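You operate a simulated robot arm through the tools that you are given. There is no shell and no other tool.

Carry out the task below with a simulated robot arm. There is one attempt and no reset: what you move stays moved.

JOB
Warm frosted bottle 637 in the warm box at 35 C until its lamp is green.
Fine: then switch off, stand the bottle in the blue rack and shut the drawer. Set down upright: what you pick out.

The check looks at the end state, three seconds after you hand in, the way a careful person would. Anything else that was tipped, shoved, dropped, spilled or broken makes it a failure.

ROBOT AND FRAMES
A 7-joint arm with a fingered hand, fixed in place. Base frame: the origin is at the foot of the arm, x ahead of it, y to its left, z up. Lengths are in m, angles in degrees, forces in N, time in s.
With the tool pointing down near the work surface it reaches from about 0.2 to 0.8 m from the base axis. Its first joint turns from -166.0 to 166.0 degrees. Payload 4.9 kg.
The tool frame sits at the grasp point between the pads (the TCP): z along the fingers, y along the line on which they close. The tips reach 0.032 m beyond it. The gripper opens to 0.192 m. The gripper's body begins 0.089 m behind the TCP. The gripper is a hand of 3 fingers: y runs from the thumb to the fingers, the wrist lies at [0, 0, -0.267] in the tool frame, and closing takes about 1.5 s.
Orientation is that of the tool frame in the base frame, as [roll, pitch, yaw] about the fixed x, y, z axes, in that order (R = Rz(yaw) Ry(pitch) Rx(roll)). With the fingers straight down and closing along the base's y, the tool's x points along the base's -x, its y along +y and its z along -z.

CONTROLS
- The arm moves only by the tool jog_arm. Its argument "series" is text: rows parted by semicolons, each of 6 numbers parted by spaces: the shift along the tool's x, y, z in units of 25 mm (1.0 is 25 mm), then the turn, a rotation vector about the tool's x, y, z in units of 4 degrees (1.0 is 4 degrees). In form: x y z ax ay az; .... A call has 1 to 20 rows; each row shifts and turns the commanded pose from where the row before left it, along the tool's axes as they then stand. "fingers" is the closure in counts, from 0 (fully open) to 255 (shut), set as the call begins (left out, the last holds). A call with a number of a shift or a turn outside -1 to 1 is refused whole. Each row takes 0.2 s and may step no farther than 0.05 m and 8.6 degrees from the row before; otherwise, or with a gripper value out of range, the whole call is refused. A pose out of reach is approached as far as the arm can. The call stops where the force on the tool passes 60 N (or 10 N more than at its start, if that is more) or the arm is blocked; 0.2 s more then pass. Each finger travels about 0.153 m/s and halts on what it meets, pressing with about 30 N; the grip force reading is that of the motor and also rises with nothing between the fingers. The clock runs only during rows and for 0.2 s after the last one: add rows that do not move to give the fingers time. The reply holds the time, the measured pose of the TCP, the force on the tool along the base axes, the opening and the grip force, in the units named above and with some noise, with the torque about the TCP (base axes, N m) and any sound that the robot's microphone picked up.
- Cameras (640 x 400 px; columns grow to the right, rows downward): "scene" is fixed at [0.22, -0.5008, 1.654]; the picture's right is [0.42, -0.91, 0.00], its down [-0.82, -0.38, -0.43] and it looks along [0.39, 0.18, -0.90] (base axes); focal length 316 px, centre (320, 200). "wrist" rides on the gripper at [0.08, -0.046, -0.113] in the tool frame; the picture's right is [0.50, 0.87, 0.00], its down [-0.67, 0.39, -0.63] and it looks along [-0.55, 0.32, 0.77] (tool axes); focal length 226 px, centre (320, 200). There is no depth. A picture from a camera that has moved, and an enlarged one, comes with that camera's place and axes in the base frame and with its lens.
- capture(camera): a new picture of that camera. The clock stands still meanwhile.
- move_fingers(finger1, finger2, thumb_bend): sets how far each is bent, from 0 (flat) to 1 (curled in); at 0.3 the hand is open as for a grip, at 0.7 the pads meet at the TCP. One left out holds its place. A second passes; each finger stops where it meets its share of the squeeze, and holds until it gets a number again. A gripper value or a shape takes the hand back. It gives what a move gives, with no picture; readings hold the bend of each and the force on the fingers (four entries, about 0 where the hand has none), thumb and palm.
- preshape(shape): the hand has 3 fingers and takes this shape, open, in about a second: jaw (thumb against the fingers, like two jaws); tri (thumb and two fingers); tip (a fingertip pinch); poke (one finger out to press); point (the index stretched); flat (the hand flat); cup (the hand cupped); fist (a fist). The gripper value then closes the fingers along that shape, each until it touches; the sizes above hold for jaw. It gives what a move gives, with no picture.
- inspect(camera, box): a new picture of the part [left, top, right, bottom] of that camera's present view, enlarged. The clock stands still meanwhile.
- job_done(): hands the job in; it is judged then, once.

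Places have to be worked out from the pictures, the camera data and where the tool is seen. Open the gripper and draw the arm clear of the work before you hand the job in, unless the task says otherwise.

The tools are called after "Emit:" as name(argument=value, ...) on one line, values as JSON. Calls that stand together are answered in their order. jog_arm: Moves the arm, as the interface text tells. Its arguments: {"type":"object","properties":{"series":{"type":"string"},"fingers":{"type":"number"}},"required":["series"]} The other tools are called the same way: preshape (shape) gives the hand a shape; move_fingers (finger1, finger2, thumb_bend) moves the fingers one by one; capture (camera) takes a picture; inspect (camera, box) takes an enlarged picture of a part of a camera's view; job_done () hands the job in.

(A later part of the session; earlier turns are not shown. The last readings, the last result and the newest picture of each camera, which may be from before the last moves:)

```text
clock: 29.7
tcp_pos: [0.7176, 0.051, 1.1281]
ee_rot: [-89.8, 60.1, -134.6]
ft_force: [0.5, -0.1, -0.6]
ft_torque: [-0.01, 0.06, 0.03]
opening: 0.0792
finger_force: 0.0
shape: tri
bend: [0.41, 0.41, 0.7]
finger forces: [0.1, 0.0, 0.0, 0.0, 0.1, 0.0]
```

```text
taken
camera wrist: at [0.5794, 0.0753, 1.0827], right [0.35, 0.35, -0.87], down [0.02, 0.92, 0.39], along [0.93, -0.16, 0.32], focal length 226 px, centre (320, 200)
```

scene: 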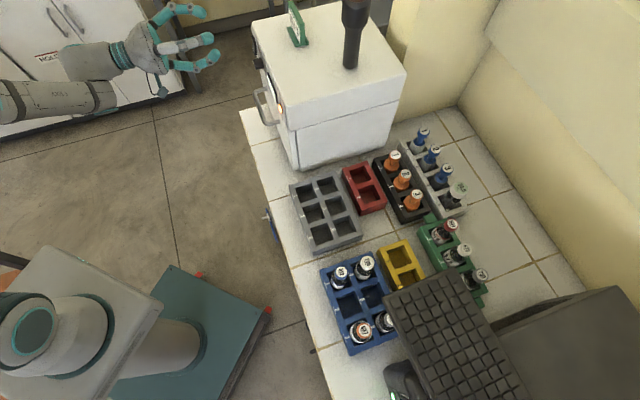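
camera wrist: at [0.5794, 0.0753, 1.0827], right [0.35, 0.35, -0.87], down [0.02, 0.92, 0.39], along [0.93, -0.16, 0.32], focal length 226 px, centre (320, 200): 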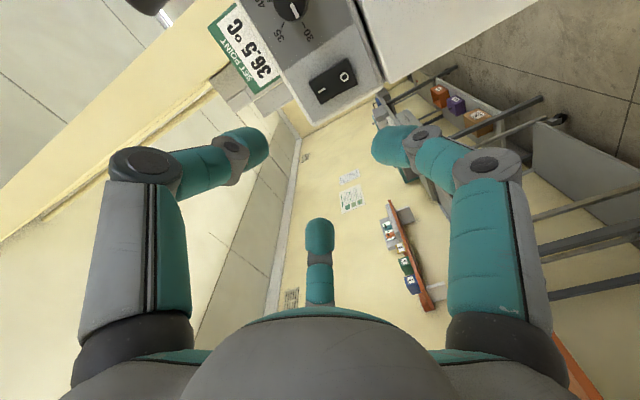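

Visually all three digits are evenly placed, so tri works as a chuck. I now bring the tool axis onto the knob's axis (e=0.445, z=1.098), stopping about 7 cm short of the knob face.

Emit:
jog_arm(series="0.762 -0.703 0.3 0 0 0; 0.762 -0.703 0.3 0 0 0; 0.762 -0.703 0.3 0 0 0; 0.762 -0.703 0.3 0 0 0; 0 0 0 0 0 0", fingers=165)

Emit:
capture(camera="wrist")

Emit:
inspect(camera="scene", box=[180, 0, 330, 130])

```text
clock: 30.9
tcp_pos: [0.6694, -0.0398, 1.0981]
ee_rot: [-89.7, 60.1, -134.6]
ft_force: [0.2, 0.2, -0.4]
ft_torque: [-0.03, 0.03, 0.01]
opening: 0.0681
finger_force: 0.1
shape: tri
bend: [0.44, 0.44, 0.7]
finger forces: [0.0, 0.0, 0.0, 0.0, 0.0, 0.0]
```

```text
taken
camera wrist: at [0.532, -0.017, 1.052], right [0.35, 0.35, -0.87], down [0.02, 0.92, 0.39], along [0.93, -0.16, 0.32], focal length 226 px, centre (320, 200)
```

wrist: 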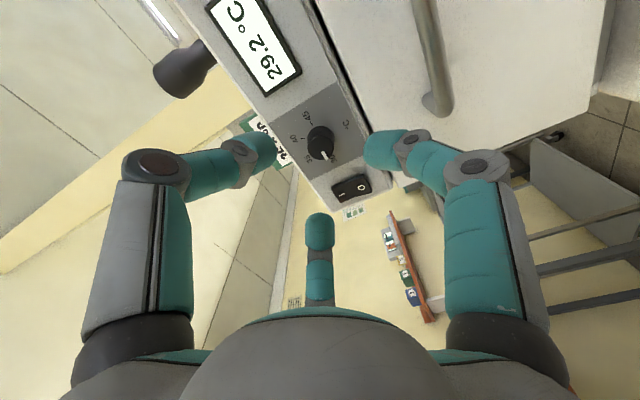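

```text
3.08 times, centred on (255, 65) of scene
camera zoom: at [0.22, -0.5008, 1.654], right [0.42, -0.91, 0.0], down [-0.82, -0.38, -0.43], along [0.39, 0.18, -0.9], focal length 972 px, centre (520, 615)
```

zoom: 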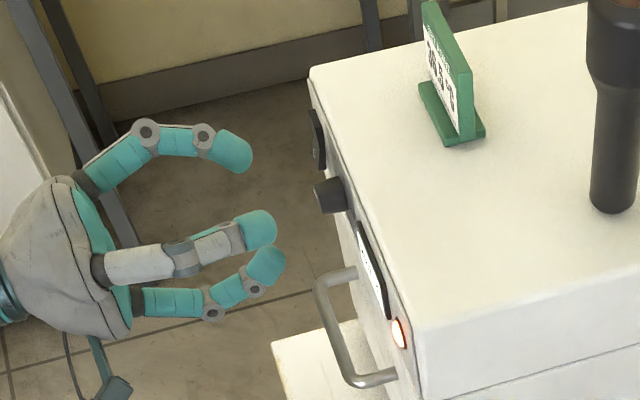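

The display already reads 29.2 °C. I zoom in to check that the knob lies on the tool axis.

Emit:
inspect(camera="wrist", box=[230, 80, 410, 220])

```text
2.86 times, centred on (320, 150) of wrist
camera zoom: at [0.532, -0.017, 1.052], right [0.35, 0.35, -0.87], down [0.02, 0.92, 0.39], along [0.93, -0.16, 0.32], focal length 646 px, centre (320, 343)
```

zoom: 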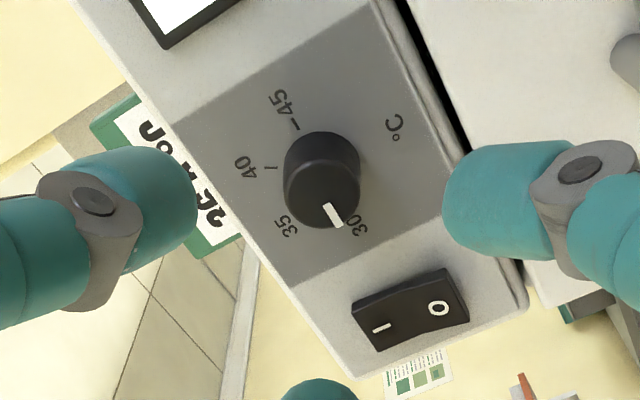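

The knob is centred on the tool axis. I advance straight along it to TCP n≈0.550, so the fingertips will straddle the knob without touching the panel.

Emit:
jog_arm(series="0 0 0.388 0 0 0; 0 0 0.388 0 0 0; 0 0 0.388 0 0 0; 0 0 0.388 0 0 0; 0 0 0.388 0 0 0; 0 0 0 0 0 0")

Emit:
inspect(camera="wrist", box=[230, 80, 410, 220])

Emit:
inspect(camera="scene", box=[200, 20, 320, 120])

```text
clock: 32.3
tcp_pos: [0.7029, -0.0742, 1.0985]
ee_rot: [-89.9, 60.0, -134.5]
ft_force: [0.3, -0.5, 0.1]
ft_torque: [-0.04, -0.01, 0.01]
opening: 0.0681
finger_force: 0.0
shape: tri
bend: [0.44, 0.44, 0.7]
finger forces: [0.0, 0.0, 0.0, 0.1, 0.0, 0.1]
```

```text
2.86 times, centred on (320, 150) of wrist
camera zoom: at [0.5662, -0.0504, 1.0519], right [0.35, 0.35, -0.87], down [0.02, 0.92, 0.39], along [0.93, -0.16, 0.32], focal length 646 px, centre (320, 343)
```

zoom: 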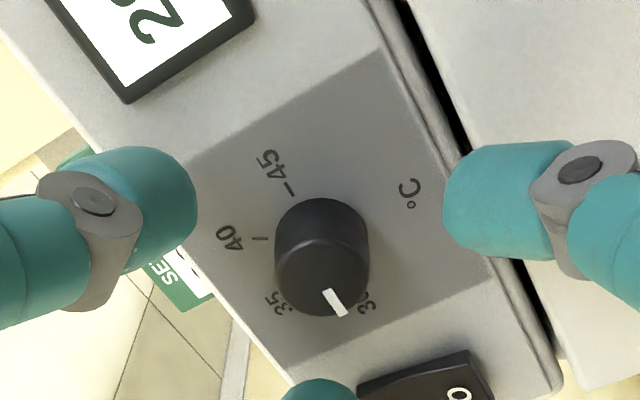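

```text
4.00 times, centred on (260, 70) of scene
camera zoom: at [0.22, -0.5008, 1.654], right [0.42, -0.91, 0.0], down [-0.82, -0.38, -0.43], along [0.39, 0.18, -0.9], focal length 1263 px, centre (560, 720)
```

zoom: 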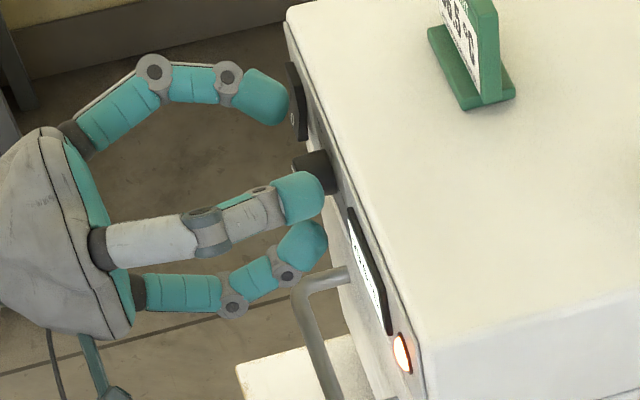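

The fingertips now straddle the knob without contact. I close the hand on the knob and let it settle.

Emit:
jog_arm(series="0 0 0 0 0 0; 0 0 0 0 0 0; 0 0 0 0 0 0; 0 0 0 0 0 0; 0 0 0 0 0 0", fingers=255)

Emit:
inspect(camera="wrist", box=[230, 80, 410, 220])

Emit:
inspect(camera="scene", box=[200, 20, 320, 120])

```text
clock: 33.5
tcp_pos: [0.7017, -0.0736, 1.0981]
ee_rot: [-89.7, 60.1, -134.6]
ft_force: [-3.8, 1.4, -0.7]
ft_torque: [0.03, -0.01, 0.0]
opening: 0.0162
finger_force: 29.9
shape: tri
bend: [0.74, 0.74, 0.7]
finger forces: [24.0, 23.4, 0.1, 0.0, 25.3, 0.1]
```

```text
2.86 times, centred on (320, 150) of wrist
camera zoom: at [0.5659, -0.0502, 1.0517], right [0.35, 0.35, -0.87], down [0.02, 0.92, 0.39], along [0.93, -0.16, 0.32], focal length 646 px, centre (320, 343)
```

zoom: 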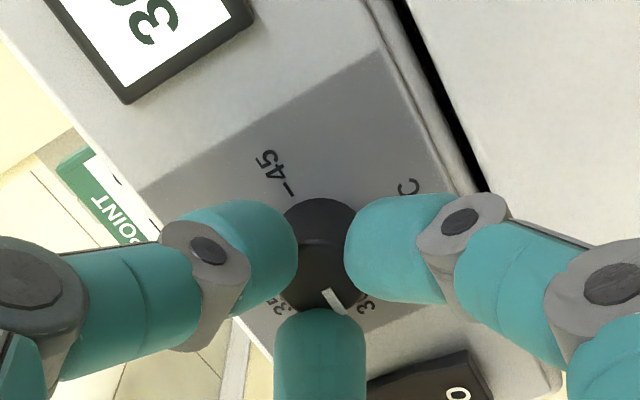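

```text
4.00 times, centred on (260, 70) of scene
camera zoom: at [0.22, -0.5008, 1.654], right [0.42, -0.91, 0.0], down [-0.82, -0.38, -0.43], along [0.39, 0.18, -0.9], focal length 1263 px, centre (560, 720)
```

zoom: 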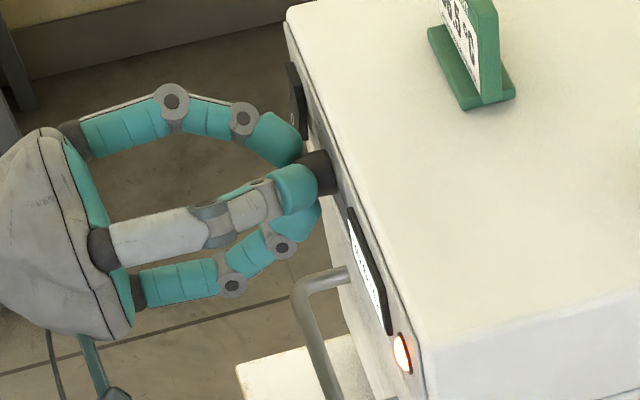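

All three fingers grip the knob at about 24 N each. I turn +60° about the tool axis, from 30 to 35.

Emit:
jog_arm(series="0 0 0 0 0 1; 0 0 0 0 0 1; 0 0 0 0 0 1; 0 0 0 0 0 1; 0 0 0 0 0 1; 0 0 0 0 0 1; 0 0 0 0 0 1; 0 0 0 0 0 1; 0 0 0 0 0 1; 0 0 0 0 0 1; 0 0 0 0 0 1; 0 0 0 0 0 1; 0 0 0 0 0 1; 0 0 0 0 0 1; 0 0 0 0 0 1")

Emit:
inspect(camera="wrist", box=[200, 60, 420, 220])

```text
clock: 36.7
tcp_pos: [0.7027, -0.0746, 1.0985]
ee_rot: [89.8, 59.8, 45.0]
ft_force: [0.2, 2.9, -2.6]
ft_torque: [0.06, 0.08, 0.04]
opening: 0.0161
finger_force: 29.9
shape: tri
bend: [0.74, 0.74, 0.7]
finger forces: [24.3, 21.8, 0.1, 0.0, 22.9, 0.0]
```

```text
2.50 times, centred on (310, 140) of wrist
camera zoom: at [0.6217, 0.0063, 1.0057], right [0.7, 0.71, 0.0], down [-0.45, 0.44, 0.77], along [0.55, -0.55, 0.63], focal length 565 px, centre (345, 350)
```

zoom: 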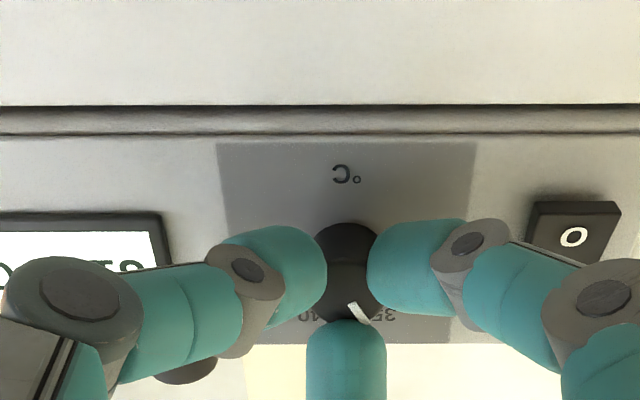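

The knob followed; its pointer now looks toward 35. I open the hand and withdraw a little to read it without the fingers in the way.

Emit:
jog_arm(series="0 0 0 0 0 0; 0 0 0 0 0 0; 0 0 0 0 0 0; 0 0 0 0 0 0; 0 0 -0.7 0 0 0; 0 0 -0.7 0 0 0; 0 0 -0.7 0 0 0; 0 0 -0.7 0 0 0", fingers=150)

Emit:
capture(camera="wrist")

Emit:
inspect(camera="wrist", box=[220, 60, 400, 200])

```text
clock: 38.5
tcp_pos: [0.6525, -0.0243, 1.099]
ee_rot: [89.8, 59.9, 45.1]
ft_force: [-0.3, -0.1, 0.0]
ft_torque: [-0.02, 0.02, -0.02]
opening: 0.0788
finger_force: 0.2
shape: tri
bend: [0.41, 0.41, 0.7]
finger forces: [0.1, 0.0, 0.0, 0.0, 0.0, 0.0]
```

```text
taken
camera wrist: at [0.5718, 0.0557, 1.0061], right [0.71, 0.71, 0.0], down [-0.45, 0.45, 0.77], along [0.55, -0.55, 0.63], focal length 226 px, centre (320, 200)
```

wrist: 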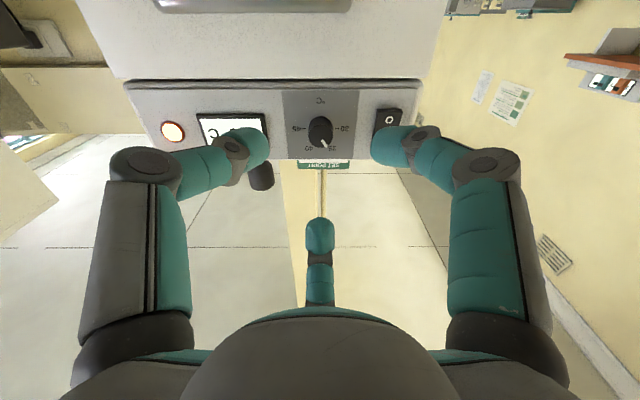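

```text
2.86 times, centred on (310, 130) of wrist
camera zoom: at [0.5718, 0.0557, 1.0061], right [0.71, 0.71, 0.0], down [-0.45, 0.45, 0.77], along [0.55, -0.55, 0.63], focal length 646 px, centre (349, 400)
```

zoom: 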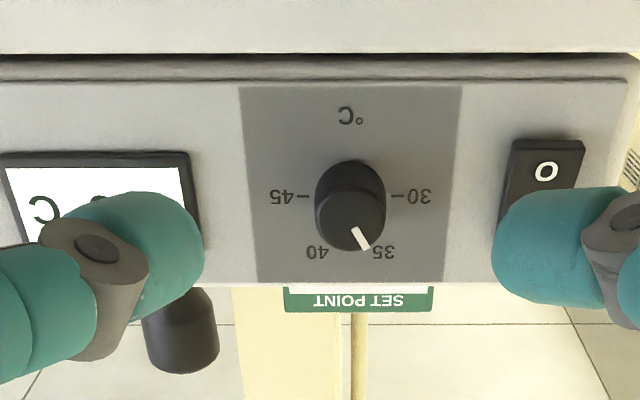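

The pointer sits at 35 (about 60° from the 30 mark after allowing for the view angle). Next the drawer: with this hand roll one finger is above and two are below, right for the horizontal bar, so I lower the hand in front of the handle, keeping about 5 cm clear.

Emit:
jog_arm(series="0.715 -0.922 -0.2 0 0 0; 0.715 -0.922 -0.2 0 0 0; 0.715 -0.922 -0.2 0 0 0; 0.715 -0.922 -0.2 0 0 0; 0 0 0 0 0 0")

Emit:
capture(camera="wrist")

Emit:
inspect(camera="scene", box=[180, 0, 340, 190])

```text
clock: 39.7
tcp_pos: [0.606, -0.0419, 0.9885]
ee_rot: [89.8, 59.9, 44.9]
ft_force: [0.3, 0.0, -0.1]
ft_torque: [0.01, 0.04, -0.02]
opening: 0.0788
finger_force: 0.0
shape: tri
bend: [0.41, 0.41, 0.7]
finger forces: [0.1, 0.0, 0.0, 0.0, 0.0, 0.0]
```

```text
taken
camera wrist: at [0.5264, 0.0387, 0.8964], right [0.7, 0.71, 0.0], down [-0.45, 0.45, 0.77], along [0.55, -0.55, 0.63], focal length 226 px, centre (320, 200)
```

wrist: 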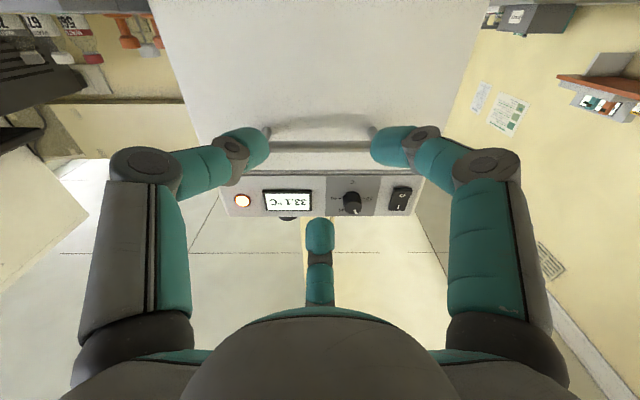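

```text
2.11 times, centred on (260, 95) of scene
camera zoom: at [0.22, -0.5008, 1.654], right [0.42, -0.91, 0.0], down [-0.82, -0.38, -0.43], along [0.39, 0.18, -0.9], focal length 665 px, centre (446, 421)
```

zoom: 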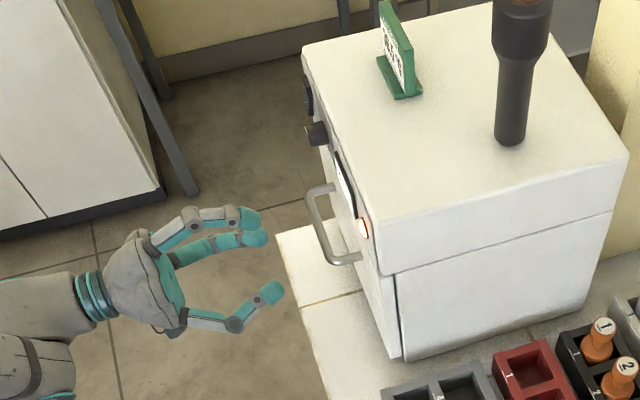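

I zoom on the bar and the gap behind it to fix its height and distance.

Emit:
inspect(camera="wrist", box=[230, 100, 410, 230])

```text
3.08 times, centred on (320, 165) of wrist
camera zoom: at [0.5264, 0.0387, 0.8964], right [0.7, 0.71, 0.0], down [-0.45, 0.45, 0.77], along [0.55, -0.55, 0.63], focal length 696 px, centre (320, 308)
```

zoom: 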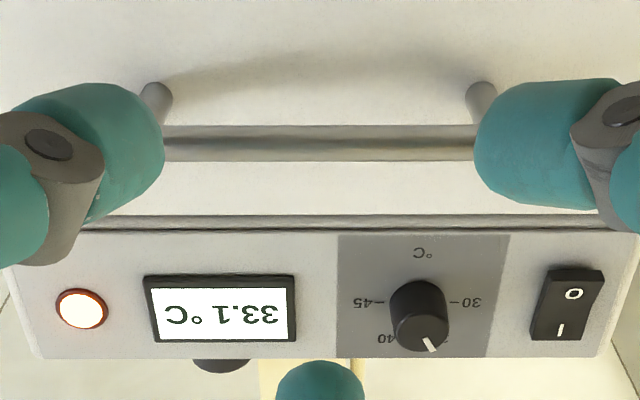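

The bar is at n≈0.555, z≈0.997 with about 3 cm of gap behind it. I advance so the bar lies between the pads, leaving the tips about 1 cm off the drawer face.

Emit:
jog_arm(series="-0.295 0.17 0 0 0 0; 0 0 0.712 0 0 0; 0 0 0.712 0 0 0; 0 0 0.712 0 0 0; 0 0 0.712 0 0 0; 0 0 0.712 0 0 0; 0 0 0 0 0 0")

Emit:
capture(camera="wrist")

Emit:
inspect(camera="scene", box=[180, 0, 340, 190])

```text
clock: 41.3
tcp_pos: [0.6705, -0.1043, 0.9982]
ee_rot: [89.8, 59.9, 45.0]
ft_force: [-0.4, -0.1, 0.8]
ft_torque: [0.0, 0.03, -0.02]
opening: 0.0789
finger_force: 0.1
shape: tri
bend: [0.41, 0.41, 0.7]
finger forces: [0.0, 0.1, 0.0, 0.1, 0.1, 0.1]
```

```text
taken
camera wrist: at [0.59, -0.0246, 0.9062], right [0.7, 0.71, 0.0], down [-0.45, 0.45, 0.77], along [0.55, -0.55, 0.63], focal length 226 px, centre (320, 200)
```

wrist: 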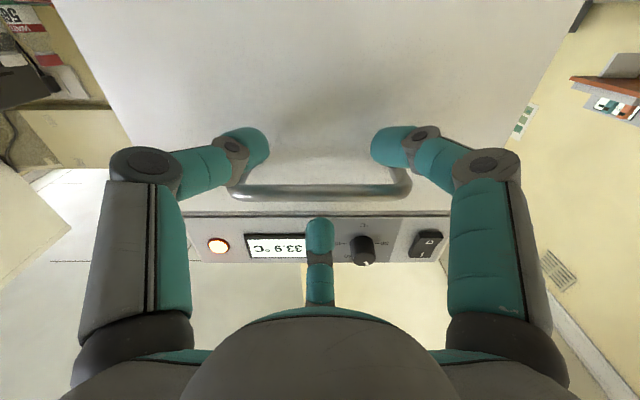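

```text
2.11 times, centred on (260, 95) of scene
camera zoom: at [0.22, -0.5008, 1.654], right [0.42, -0.91, 0.0], down [-0.82, -0.38, -0.43], along [0.39, 0.18, -0.9], focal length 665 px, centre (446, 421)
```

zoom: 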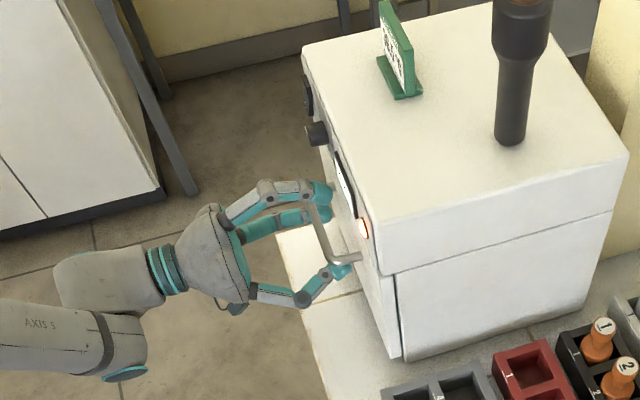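

The bar lies between the upper finger and the two lower digits. I close the grip on it.

Emit:
jog_arm(series="0 0 0 0 0 0; 0 0 0 0 0 0; 0 0 0 0 0 0; 0 0 0 0 0 0; 0 0 0 0 0 0; 0 0 0 0 0 0", fingers=255)

Emit:
capture(camera="wrist")

```text
clock: 42.7
tcp_pos: [0.6709, -0.1058, 0.9992]
ee_rot: [90.0, 59.9, 45.1]
ft_force: [0.0, -7.5, -8.2]
ft_torque: [0.13, -0.07, -0.05]
opening: 0.0086
finger_force: 30.4
shape: tri
bend: [0.73, 0.7, 0.66]
finger forces: [0.0, 25.9, 0.1, 0.0, 26.3, 0.1]
```

```text
taken
camera wrist: at [0.5895, -0.0247, 0.9056], right [0.71, 0.71, 0.0], down [-0.45, 0.45, 0.78], along [0.55, -0.55, 0.63], focal length 226 px, centre (320, 200)
```

wrist: 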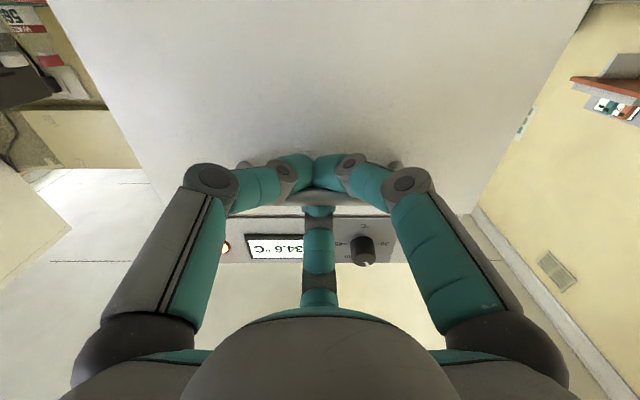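

The bar is gripped (about 26 N on finger 2 and thumb). I pull straight back 5 cm and watch the force.

Emit:
jog_arm(series="0 0 -0.3 0 0 0; 0 0 -0.4 0 0 0; 0 0 -0.4 0 0 0; 0 0 -0.4 0 0 0; 0 0 -0.5 0 0 0")

Emit:
capture(camera="scene")

Emit:
capture(camera="wrist")

```text
clock: 43.9
tcp_pos: [0.6366, -0.0691, 0.999]
ee_rot: [90.0, 59.9, 45.1]
ft_force: [-3.3, -2.3, -10.2]
ft_torque: [0.19, -0.08, -0.03]
opening: 0.0085
finger_force: 29.8
shape: tri
bend: [0.73, 0.7, 0.66]
finger forces: [0.0, 0.1, 0.0, 0.0, 28.7, 0.0]
```

```text
taken
```

scene: 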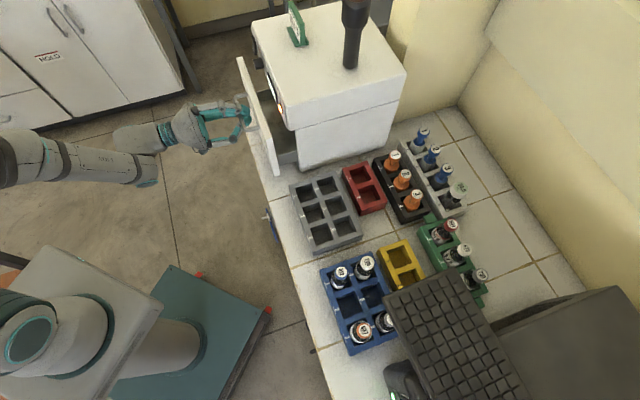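

```text
taken
camera wrist: at [0.5542, 0.0106, 0.9057], right [0.7, 0.71, 0.0], down [-0.45, 0.44, 0.77], along [0.55, -0.55, 0.63], focal length 226 px, centre (320, 200)
```

wrist: 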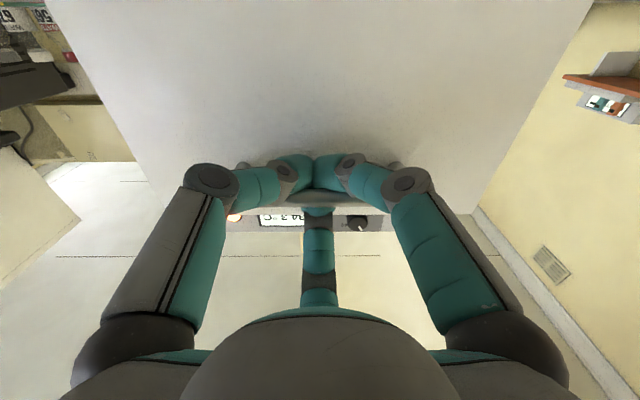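

The drawer slides out smoothly. I pull another 10 cm.

Emit:
jog_arm(series="0 0 -0.5 0 0 0; 0 0 -0.5 0 0 0; 0 0 -0.5 0 0 0; 0 0 -0.5 0 0 0; 0 0 -0.5 0 0 0; 0 0 -0.5 0 0 0; 0 0 -0.5 0 0 0; 0 0 -0.5 0 0 0")

Emit:
capture(camera="scene")

Emit:
inspect(camera="scene", box=[180, 30, 340, 190])

```text
clock: 45.7
tcp_pos: [0.564, -0.001, 0.9989]
ee_rot: [89.9, 60.0, 45.1]
ft_force: [0.3, 1.3, -13.0]
ft_torque: [0.27, -0.08, -0.02]
opening: 0.0085
finger_force: 29.4
shape: tri
bend: [0.73, 0.7, 0.66]
finger forces: [0.0, 0.0, 0.1, 0.1, 31.9, 0.0]
```

```text
taken
```

scene: 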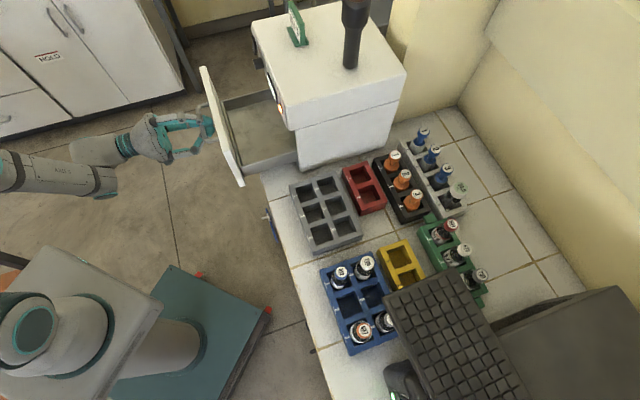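

```text
2.50 times, centred on (260, 110) of scene
camera zoom: at [0.22, -0.5008, 1.654], right [0.42, -0.91, 0.0], down [-0.82, -0.38, -0.43], along [0.39, 0.18, -0.9], focal length 790 px, centre (470, 425)
```

zoom: 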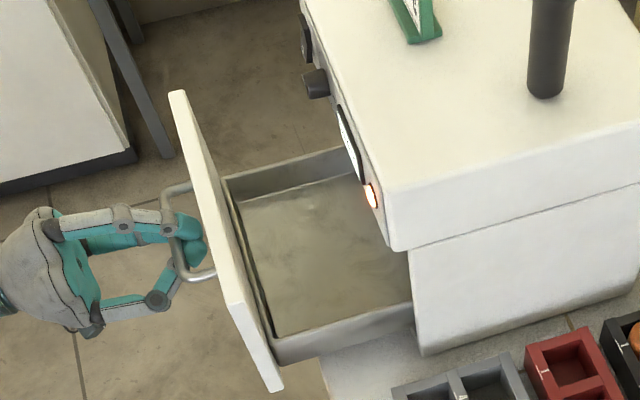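

The drawer holds a flat, low-walled tray. I want more room between the bottle and the box front for the downward-pointing hand, so I pull another 7 cm, gently.

Emit:
jog_arm(series="0 0 -0.4 0 0 0; 0 0 -0.4 0 0 0; 0 0 -0.4 0 0 0; 0 0 -0.4 0 0 0; 0 0 -0.4 0 0 0; 0 0 -0.4 0 0 0; 0 0 -0.4 0 0 0")

Emit:
capture(camera="scene")

Emit:
inspect(camera="scene", box=[140, 30, 320, 190])

```text
clock: 47.0
tcp_pos: [0.5296, 0.0339, 0.9974]
ee_rot: [90.5, 59.7, 45.1]
ft_force: [35.1, -23.4, -11.1]
ft_torque: [0.27, -0.12, 0.26]
opening: 0.0061
finger_force: 30.0
shape: tri
bend: [0.72, 0.7, 0.67]
finger forces: [26.4, 30.4, 0.0, 0.0, 34.1, 0.0]
stopped in row 6: the force on the tool passed its limit at 75 N (the readings are from after the stop); the commanded pose is now the measured one
```

```text
taken
```

scene: 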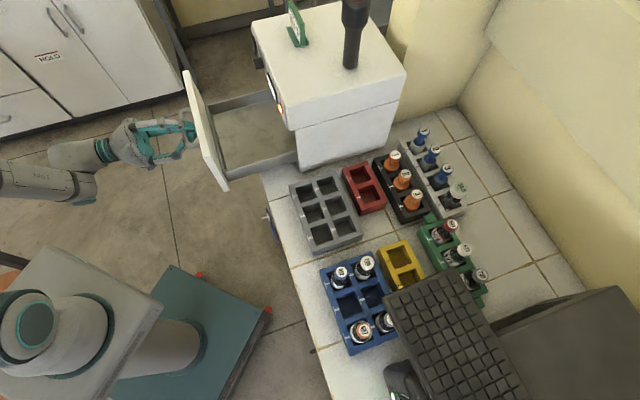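

```text
2.50 times, centred on (230, 110) of scene
camera zoom: at [0.22, -0.5008, 1.654], right [0.42, -0.91, 0.0], down [-0.82, -0.38, -0.43], along [0.39, 0.18, -0.9], focal length 790 px, centre (545, 425)
```

zoom: 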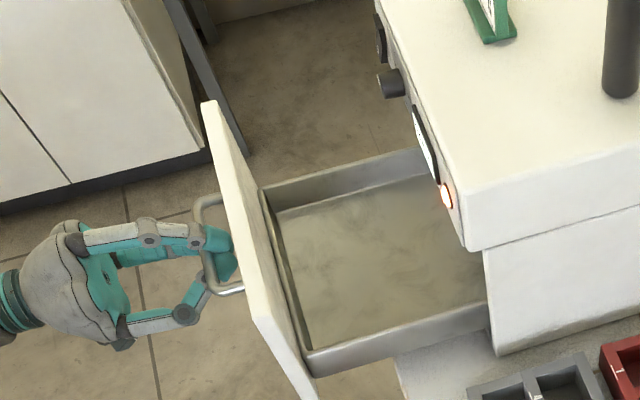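

The drawer reached its stop (about 20 cm of travel). I ease off, open the hand, and back away from the handle.

Emit:
jog_arm(series="0 0 0.15 0 0 0; 0 0 0 0 0 0; 0 0 0 0 0 0", fingers=140)

Emit:
jog_arm(series="0 0 0 0 0 0; 0 0 -0.4 0 0 0; 0 0 -0.6 0 0 0; 0 0 -0.6 0 0 0; 0 0 -0.6 0 0 0; 0 0 -0.6 0 0 0")

Emit:
capture(camera="scene")

Emit:
capture(camera="wrist")

```text
clock: 47.8
tcp_pos: [0.5325, 0.0317, 0.9994]
ee_rot: [90.1, 59.7, 44.8]
ft_force: [0.4, 0.0, 0.3]
ft_torque: [0.03, 0.02, -0.01]
opening: 0.086
finger_force: 0.0
shape: tri
bend: [0.39, 0.39, 0.7]
finger forces: [0.0, 0.0, 0.0, 0.0, 0.0, 0.0]
```

```text
clock: 49.2
tcp_pos: [0.4815, 0.0818, 0.9984]
ee_rot: [90.1, 59.7, 44.8]
ft_force: [0.0, -0.2, 0.1]
ft_torque: [0.0, -0.01, -0.01]
opening: 0.0863
finger_force: 0.1
shape: tri
bend: [0.39, 0.39, 0.7]
finger forces: [0.0, 0.0, 0.0, 0.0, 0.0, 0.1]
```

```text
taken
```

scene: 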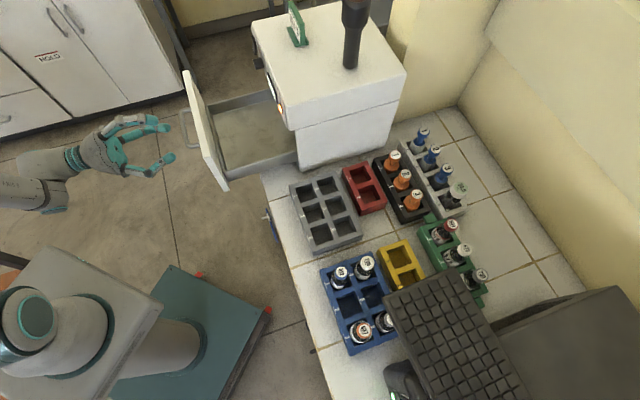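

```text
taken
camera wrist: at [0.4015, 0.1631, 0.9068], right [0.71, 0.7, 0.01], down [-0.45, 0.45, 0.78], along [0.54, -0.55, 0.63], focal length 226 px, centre (320, 200)
```

wrist: 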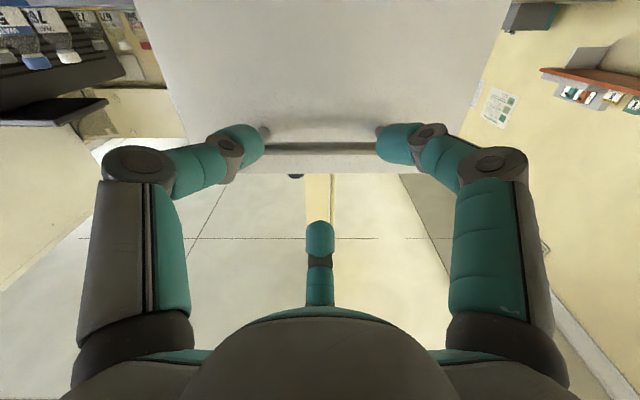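

The hand is clear of the handle. I raise it about 28 cm and then bring it back to pointing straight down.

Emit:
jog_arm(series="-0.866 0.5 0 0 0 0; -0.866 0.5 0 0 0 0; -0.866 0.5 0 0 0 0; -0.866 0.5 0 0 0 0; -0.866 0.5 0 0 0 0; -0.866 0.5 0 0 0 0; -0.866 0.5 0 0 0 0; -0.866 0.5 0 0 0 0; -0.866 0.5 0 0 0 0; -0.866 0.5 0 0 0 0; -0.866 0.5 0 0 0 0; -0.866 0.5 0 0 0 0")

Emit:
jog_arm(series="0 0 0 0.5628 0.9743 0; 0 0 0 0.5628 0.9743 0; 0 0 0 0.5628 0.9743 0; 0 0 0 0.5628 0.9743 0; 0 0 0 0.5628 0.9743 0; 0 0 0 0.5628 0.9743 0; 0 0 0 0.5628 0.9743 0; 0 0 0 0.5628 0.9743 0; 0 0 0 0.5628 0.9743 0; 0 0 0 0.5628 0.9743 0; 0 0 0 0.5628 0.9743 0; 0 0 0 0.5628 0.9743 0; 0 0 0 0.5628 0.9743 0; 0 0 0 0.5628 0.9743 0; 0 0 0 0.5628 0.9743 0; 0 0 0 0.5628 0.9743 0; 0 0 0 0.5628 0.9743 0; 0 0 0 0.5628 0.9743 0; 0 0 0 0.5628 0.9743 0; 0 0 0 0.5628 0.9743 0")

Emit:
capture(camera="wrist")

Emit:
capture(camera="scene")

```text
clock: 51.8
tcp_pos: [0.4817, 0.0808, 1.2988]
ee_rot: [90.1, 59.6, 44.9]
ft_force: [-0.2, -0.5, 0.3]
ft_torque: [0.03, -0.01, 0.02]
opening: 0.0864
finger_force: 0.2
shape: tri
bend: [0.39, 0.39, 0.7]
finger forces: [0.0, 0.0, 0.1, 0.0, 0.1, 0.0]
```

```text
clock: 56.0
tcp_pos: [0.4812, 0.0807, 1.2991]
ee_rot: [179.8, -0.3, 104.8]
ft_force: [0.5, 0.7, 0.2]
ft_torque: [-0.04, 0.0, -0.03]
opening: 0.0862
finger_force: 0.1
shape: tri
bend: [0.39, 0.39, 0.7]
finger forces: [0.0, 0.0, 0.0, 0.0, 0.0, 0.0]
```

```text
taken
camera wrist: at [0.4153, 0.1459, 1.411], right [0.71, 0.7, 0.01], down [0.55, -0.55, 0.63], along [0.45, -0.44, -0.78], focal length 226 px, centre (320, 200)
```

wrist: 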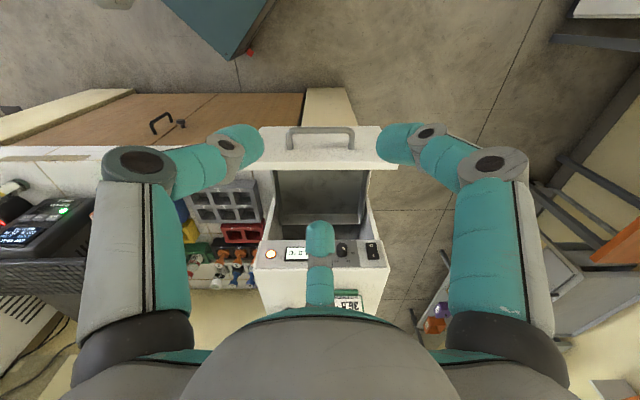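

```text
taken
```

scene: 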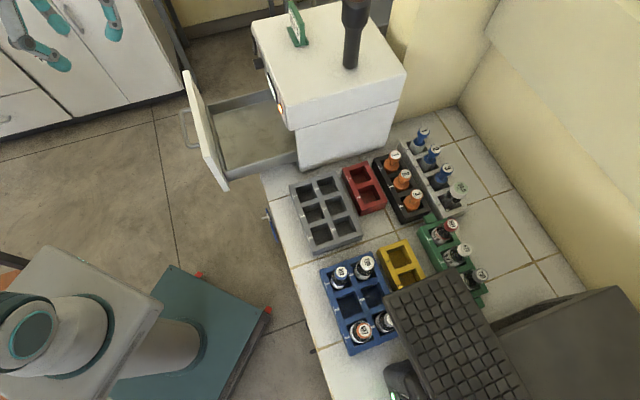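

I zoom into the open drawer to measure its tray, and read the display.

Emit:
inspect(camera="wrist", box=[240, 110, 420, 270])

Emit:
inspect(camera="wrist", box=[0, 150, 110, 270])

```text
2.50 times, centred on (330, 190) of wrist
camera zoom: at [0.4153, 0.1459, 1.411], right [0.71, 0.7, 0.01], down [0.55, -0.55, 0.63], along [0.45, -0.44, -0.78], focal length 565 px, centre (295, 225)
```

zoom: 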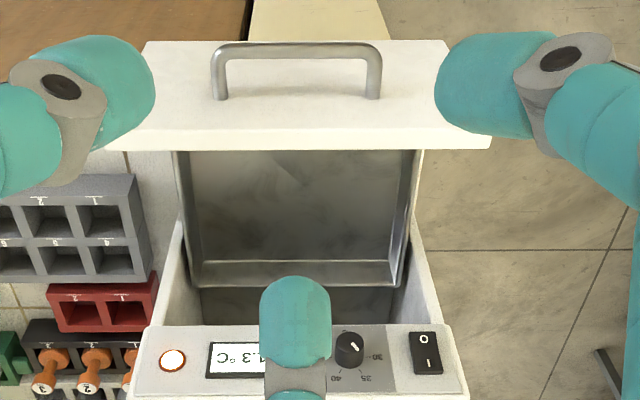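

```text
3.33 times, centred on (55, 210) of wrist
camera zoom: at [0.4153, 0.1459, 1.411], right [0.71, 0.7, 0.01], down [0.55, -0.55, 0.63], along [0.45, -0.44, -0.78], focal length 754 px, centre (1203, 167)
```

zoom: 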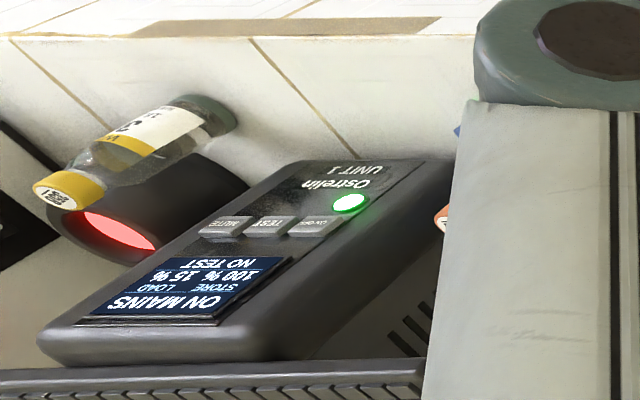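

The tray is clear: floor near z≈0.89, drawer plate inner face near n≈0.40, usable between e≈0.28 and 0.52. Now I move over toward the blue rack, staying high, and stop short to look at what stands near it.

Emit:
jog_arm(series="-0.972 -0.78 0 0 0 0; -0.972 -0.78 0 0 0 0; -0.972 -0.78 0 0 0 0; -0.972 -0.78 0 0 0 0; -0.972 -0.78 0 0 0 0; -0.972 -0.78 0 0 0 0; -0.972 -0.78 0 0 0 0; -0.972 -0.78 0 0 0 0; -0.972 -0.78 0 0 0 0; -0.972 -0.78 0 0 0 0; -0.972 -0.78 0 0 0 0; -0.972 -0.78 0 0 0 0; -0.972 -0.78 0 0 0 0; -0.972 -0.78 0 0 0 0; -0.972 -0.78 0 0 0 0", fingers=0)

Emit:
capture(camera="wrist")

Emit:
capture(camera="scene")

```text
clock: 59.2
tcp_pos: [0.2921, -0.3475, 1.2961]
ee_rot: [179.7, -0.2, 104.8]
ft_force: [-0.1, 0.8, 0.1]
ft_torque: [-0.01, 0.0, 0.0]
opening: 0.1918
finger_force: 0.0
shape: tri
bend: [0.3, 0.3, 0.3]
finger forces: [0.0, 0.0, 0.0, 0.0, 0.0, 0.0]
```

```text
taken
camera wrist: at [0.2253, -0.2817, 1.4081], right [0.71, 0.7, 0.01], down [0.54, -0.55, 0.63], along [0.45, -0.44, -0.78], focal length 226 px, centre (320, 200)
```

wrist: 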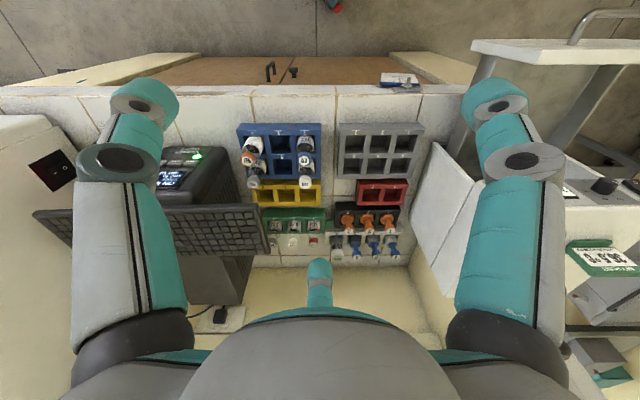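

```text
taken
```

scene: 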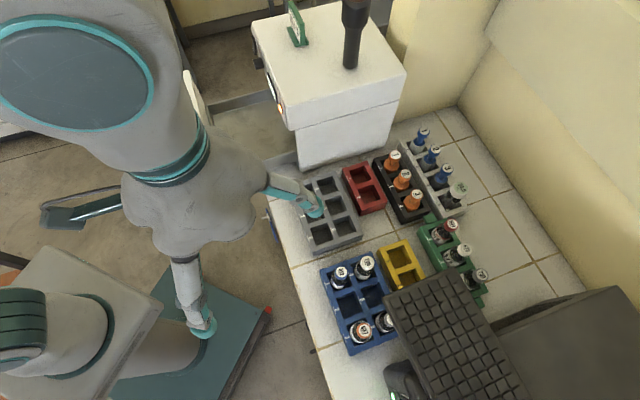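

A keyboard-like slab overhangs near the far row of the blue rack at about z≈1.1. I zoom in to locate its edge relative to bottle 637.

Emit:
inspect(camera="wrist", box=[150, 110, 340, 270])

Emit:
inspect(camera="scene", box=[310, 240, 470, 400])

```text
2.50 times, centred on (245, 190) of wrist
camera zoom: at [0.2253, -0.2817, 1.4081], right [0.71, 0.7, 0.01], down [0.54, -0.55, 0.63], along [0.45, -0.44, -0.78], focal length 565 px, centre (508, 225)
```

zoom: 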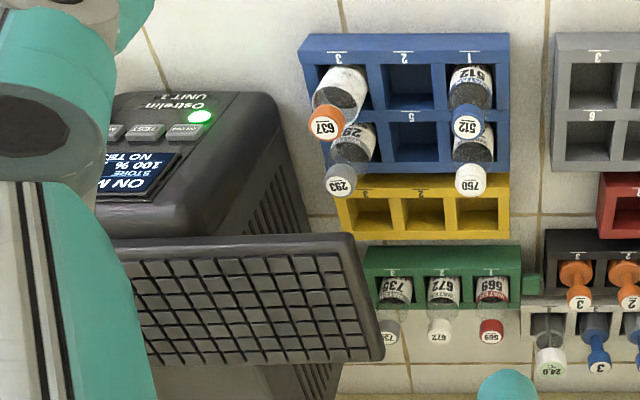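

```text
2.50 times, centred on (390, 320) of scene
camera zoom: at [0.22, -0.5008, 1.654], right [0.42, -0.91, 0.0], down [-0.82, -0.38, -0.43], along [0.39, 0.18, -0.9], focal length 790 px, centre (145, -100)
```

zoom: 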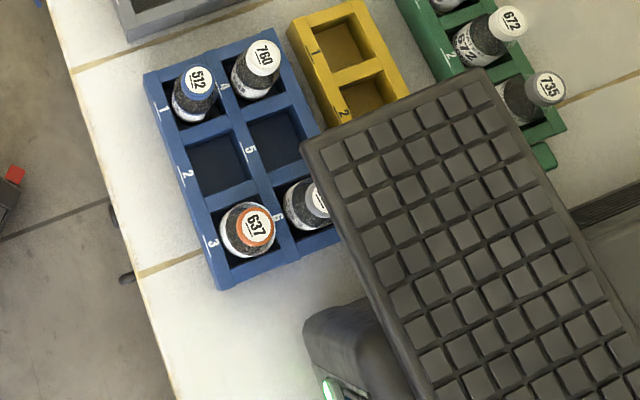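

Bottle 637's cap is at about e=-0.20, n=0.605, with the slab's edge at n≈0.64 above it, so a straight-down hand would hit the slab. I tilt the hand and lower it in front of the rack to get a level view of heights and gaps.

Emit:
jog_arm(series="0 0 0 -0.5628 -0.9743 0; 0 0 0 -0.5628 -0.9743 0; 0 0 0 -0.5628 -0.9743 0; 0 0 0 -0.5628 -0.9743 0; 0 0 0 -0.5628 -0.9743 0; 0 0 0 -0.5628 -0.9743 0; 0 0 0 -0.5628 -0.9743 0; 0 0 0 -0.5628 -0.9743 0; 0 0 0 -0.5628 -0.9743 0; 0 0 0 -0.5628 -0.9743 0; 0.395 -0.991 0.837 0 0 0; 0.395 -0.991 0.837 0 0 0; 0.395 -0.991 0.837 0 0 0; 0.395 -0.991 0.837 0 0 0; 0.395 -0.991 0.837 0 0 0; 0.395 -0.991 0.837 0 0 0; 0.395 -0.991 0.837 0 0 0; 0.395 -0.991 0.837 0 0 0")

Emit:
capture(camera="wrist")

Emit:
capture(camera="scene")

```text
clock: 62.1
tcp_pos: [0.3168, -0.3377, 1.2013]
ee_rot: [152.7, 38.2, 105.4]
ft_force: [0.0, 0.0, 0.2]
ft_torque: [-0.01, 0.04, -0.05]
opening: 0.192
finger_force: 0.1
shape: tri
bend: [0.3, 0.3, 0.3]
finger forces: [0.0, 0.0, 0.0, 0.0, 0.1, 0.0]
stopped in row 14: the arm was blocked; the commanded pose is now the measured one
```

```text
taken
camera wrist: at [0.1968, -0.2533, 1.214], right [0.57, 0.82, 0.0], down [0.07, -0.06, 1.0], along [0.82, -0.57, -0.09], focal length 226 px, centre (320, 200)
```

wrist: 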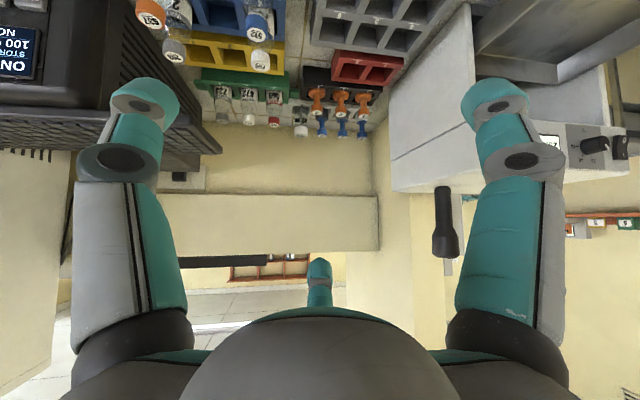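

```text
taken
```

scene: 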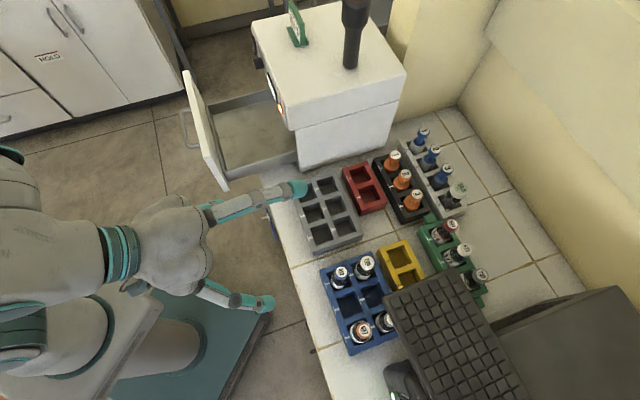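

The arm was blocked in row 14, most likely folded to a joint limit close to the base; the hand ended twisted by about 10° but touched nothing. I move outward and untwist, then check the pose again.

Emit:
jog_arm(series="-0.456 0.128 0.47 0.494 -0.288 0.558; -0.456 0.128 0.47 0.494 -0.288 0.558; -0.456 0.128 0.47 0.494 -0.288 0.558")

```text
clock: 62.9
tcp_pos: [0.3486, -0.3751, 1.2015]
ee_rot: [152.8, 38.2, 95.5]
ft_force: [0.8, 0.3, -0.7]
ft_torque: [0.04, 0.01, 0.02]
opening: 0.1921
finger_force: 0.1
shape: tri
bend: [0.3, 0.3, 0.3]
finger forces: [0.0, 0.0, 0.0, 0.0, 0.0, 0.0]
```

The orientation is right again. I reduce the tilt to 30° and shift sideways toward bottle 637, still above everything.

Emit:
jog_arm(series="0 0 0 0.469 0.812 0; 0 0 0 0.469 0.812 0; 0 0 0 0.469 0.812 0; 0 0 0 0.469 0.812 0; -0.354 -0.864 0.216 0 0 0; -0.354 -0.864 0.216 0 0 0; -0.354 -0.864 0.216 0 0 0; -0.354 -0.864 0.216 0 0 0; -0.354 -0.864 0.216 0 0 0; -0.354 -0.864 0.216 0 0 0; -0.354 -0.864 0.216 0 0 0; -0.354 -0.864 0.216 0 0 0")

Emit:
capture(camera="wrist")

Emit:
capture(camera="scene")

```text
clock: 65.5
tcp_pos: [0.2187, -0.5077, 1.1514]
ee_rot: [163.3, 26.1, 101.2]
ft_force: [0.5, 0.1, 0.1]
ft_torque: [-0.01, -0.02, 0.03]
opening: 0.192
finger_force: 0.1
shape: tri
bend: [0.3, 0.3, 0.3]
finger forces: [0.1, 0.0, 0.0, 0.0, 0.1, 0.0]
```

```text
taken
camera wrist: at [0.1201, -0.4107, 1.2003], right [0.7, 0.71, 0.0], down [0.24, -0.24, 0.94], along [0.67, -0.66, -0.35], focal length 226 px, centre (320, 200)
```

wrist: 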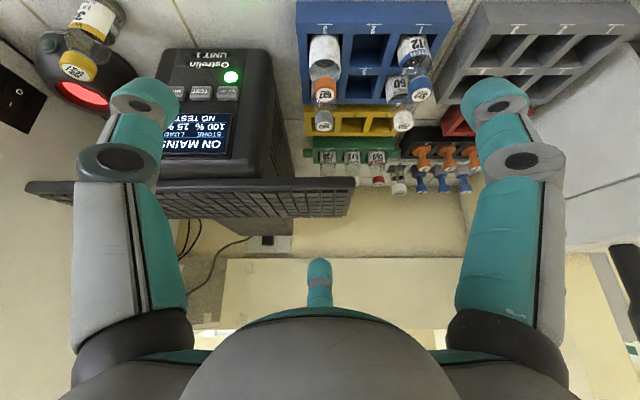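

```text
taken
```

scene: 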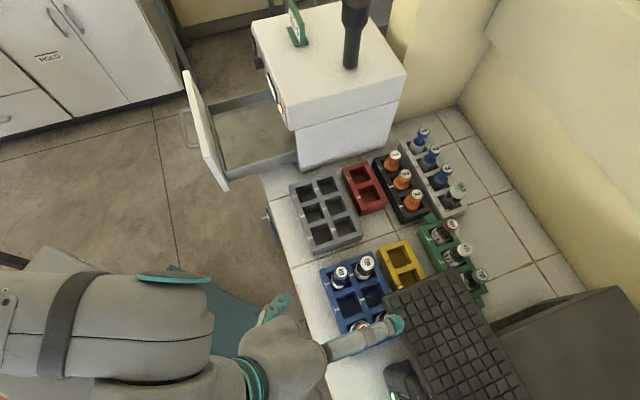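

Very useful view: 637 is almost straight ahead, with the UPS at its left in the picture and the slab beyond. I enlarge it for measuring.

Emit:
inspect(camera="wrist", box=[240, 0, 460, 140])

Emit:
inspect(camera="wrist", box=[150, 30, 370, 240])

```text
2.86 times, centred on (350, 70) of wrist
camera zoom: at [0.1201, -0.4107, 1.2003], right [0.7, 0.71, 0.0], down [0.24, -0.24, 0.94], along [0.67, -0.66, -0.35], focal length 646 px, centre (234, 571)
```

zoom: 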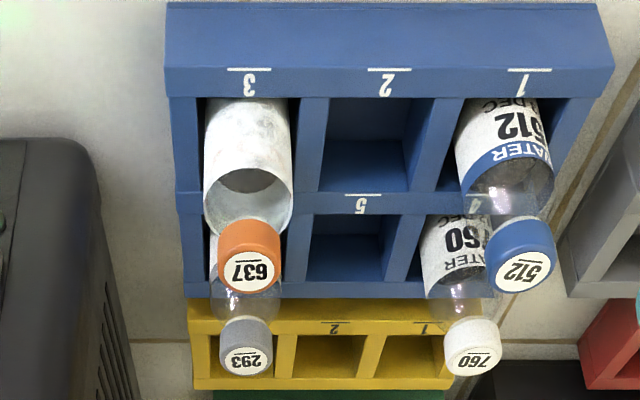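

```text
1.90 times, centred on (260, 135) of wrist
camera zoom: at [0.1201, -0.4107, 1.2003], right [0.7, 0.71, 0.0], down [0.24, -0.24, 0.94], along [0.67, -0.66, -0.35], focal length 431 px, centre (434, 324)
```

zoom: 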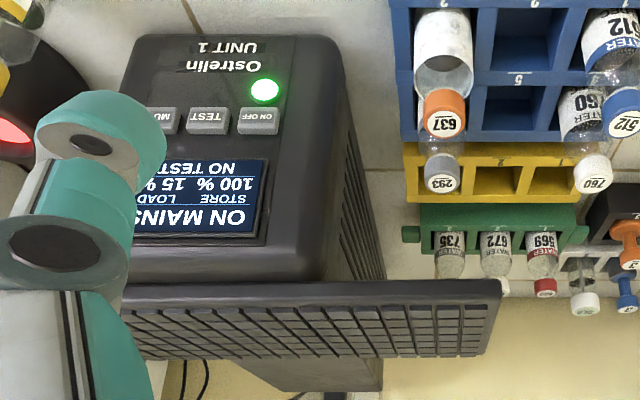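

Clear picture now: 637's cap top is at about e=-0.199, n=0.599, z=0.973 (cap ~28 mm wide, ~16 mm high); the slab spans z 1.07–1.085 from n=0.638 on; the UPS front is low and far enough. I set the tilt to 25°, turn the hand -60° so no finger points at the slab, and half-close the fingers.

Emit:
jog_arm(series="0 0 0 0.3125 0.541 0; 0 0 0 0.3125 0.541 0; 0 0 0 0 0 -1; 0 0 0 0 0 -1; 0 0 0 0 0 -1; 0 0 0 0 0 -1; 0 0 0 0 0 -1; 0 0 0 0 0 -1; 0 0 0 0 0 -1; 0 0 0 0 0 -1; 0 0 0 0 0 -1; 0 0 0 0 0 -1; 0 0 0 0 0 -1; 0 0 0 0 0 -1; 0 0 0 0 0 -1; 0 0 0 0 0 -1; 0 0 0 0 0 -1", fingers=155)

Emit:
capture(camera="wrist")

Emit:
capture(camera="scene")

```text
clock: 69.1
tcp_pos: [0.2176, -0.5068, 1.1505]
ee_rot: [-166.6, 22.1, 167.8]
ft_force: [-0.8, 0.1, -0.7]
ft_torque: [0.03, 0.02, -0.01]
opening: 0.0756
finger_force: 0.0
shape: tri
bend: [0.42, 0.42, 0.7]
finger forces: [0.0, 0.0, 0.1, 0.0, 0.0, 0.0]
```

```text
taken
camera wrist: at [0.0974, -0.499, 1.2317], right [-0.2, 0.91, -0.37], down [0.53, 0.42, 0.74], along [0.83, -0.05, -0.56], focal length 226 px, centre (320, 200)
```

wrist: 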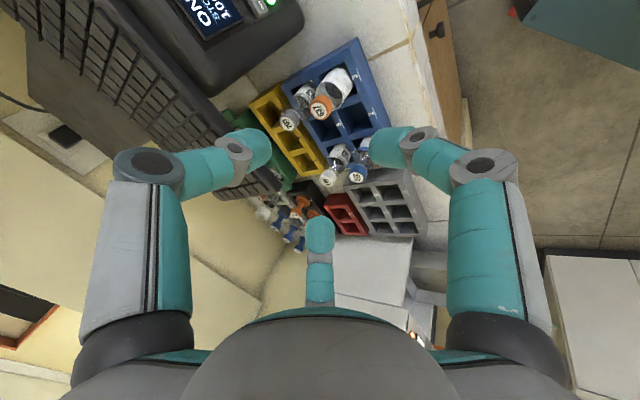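

```text
taken
```

scene: 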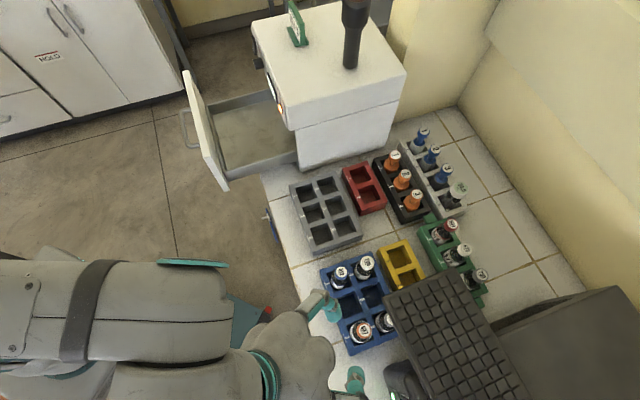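

The cap appears right where the tool axis should pass (about x=320, y=104). I zoom to verify the alignment.

Emit:
inspect(camera="wrist", box=[260, 50, 400, 200])

```text
2.67 times, centred on (330, 125) of wrist
camera zoom: at [0.0974, -0.499, 1.2317], right [-0.2, 0.91, -0.37], down [0.53, 0.42, 0.74], along [0.83, -0.05, -0.56], focal length 603 px, centre (293, 400)
```

zoom: 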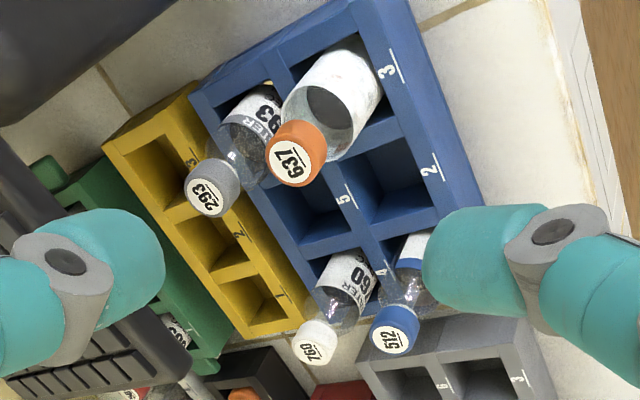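

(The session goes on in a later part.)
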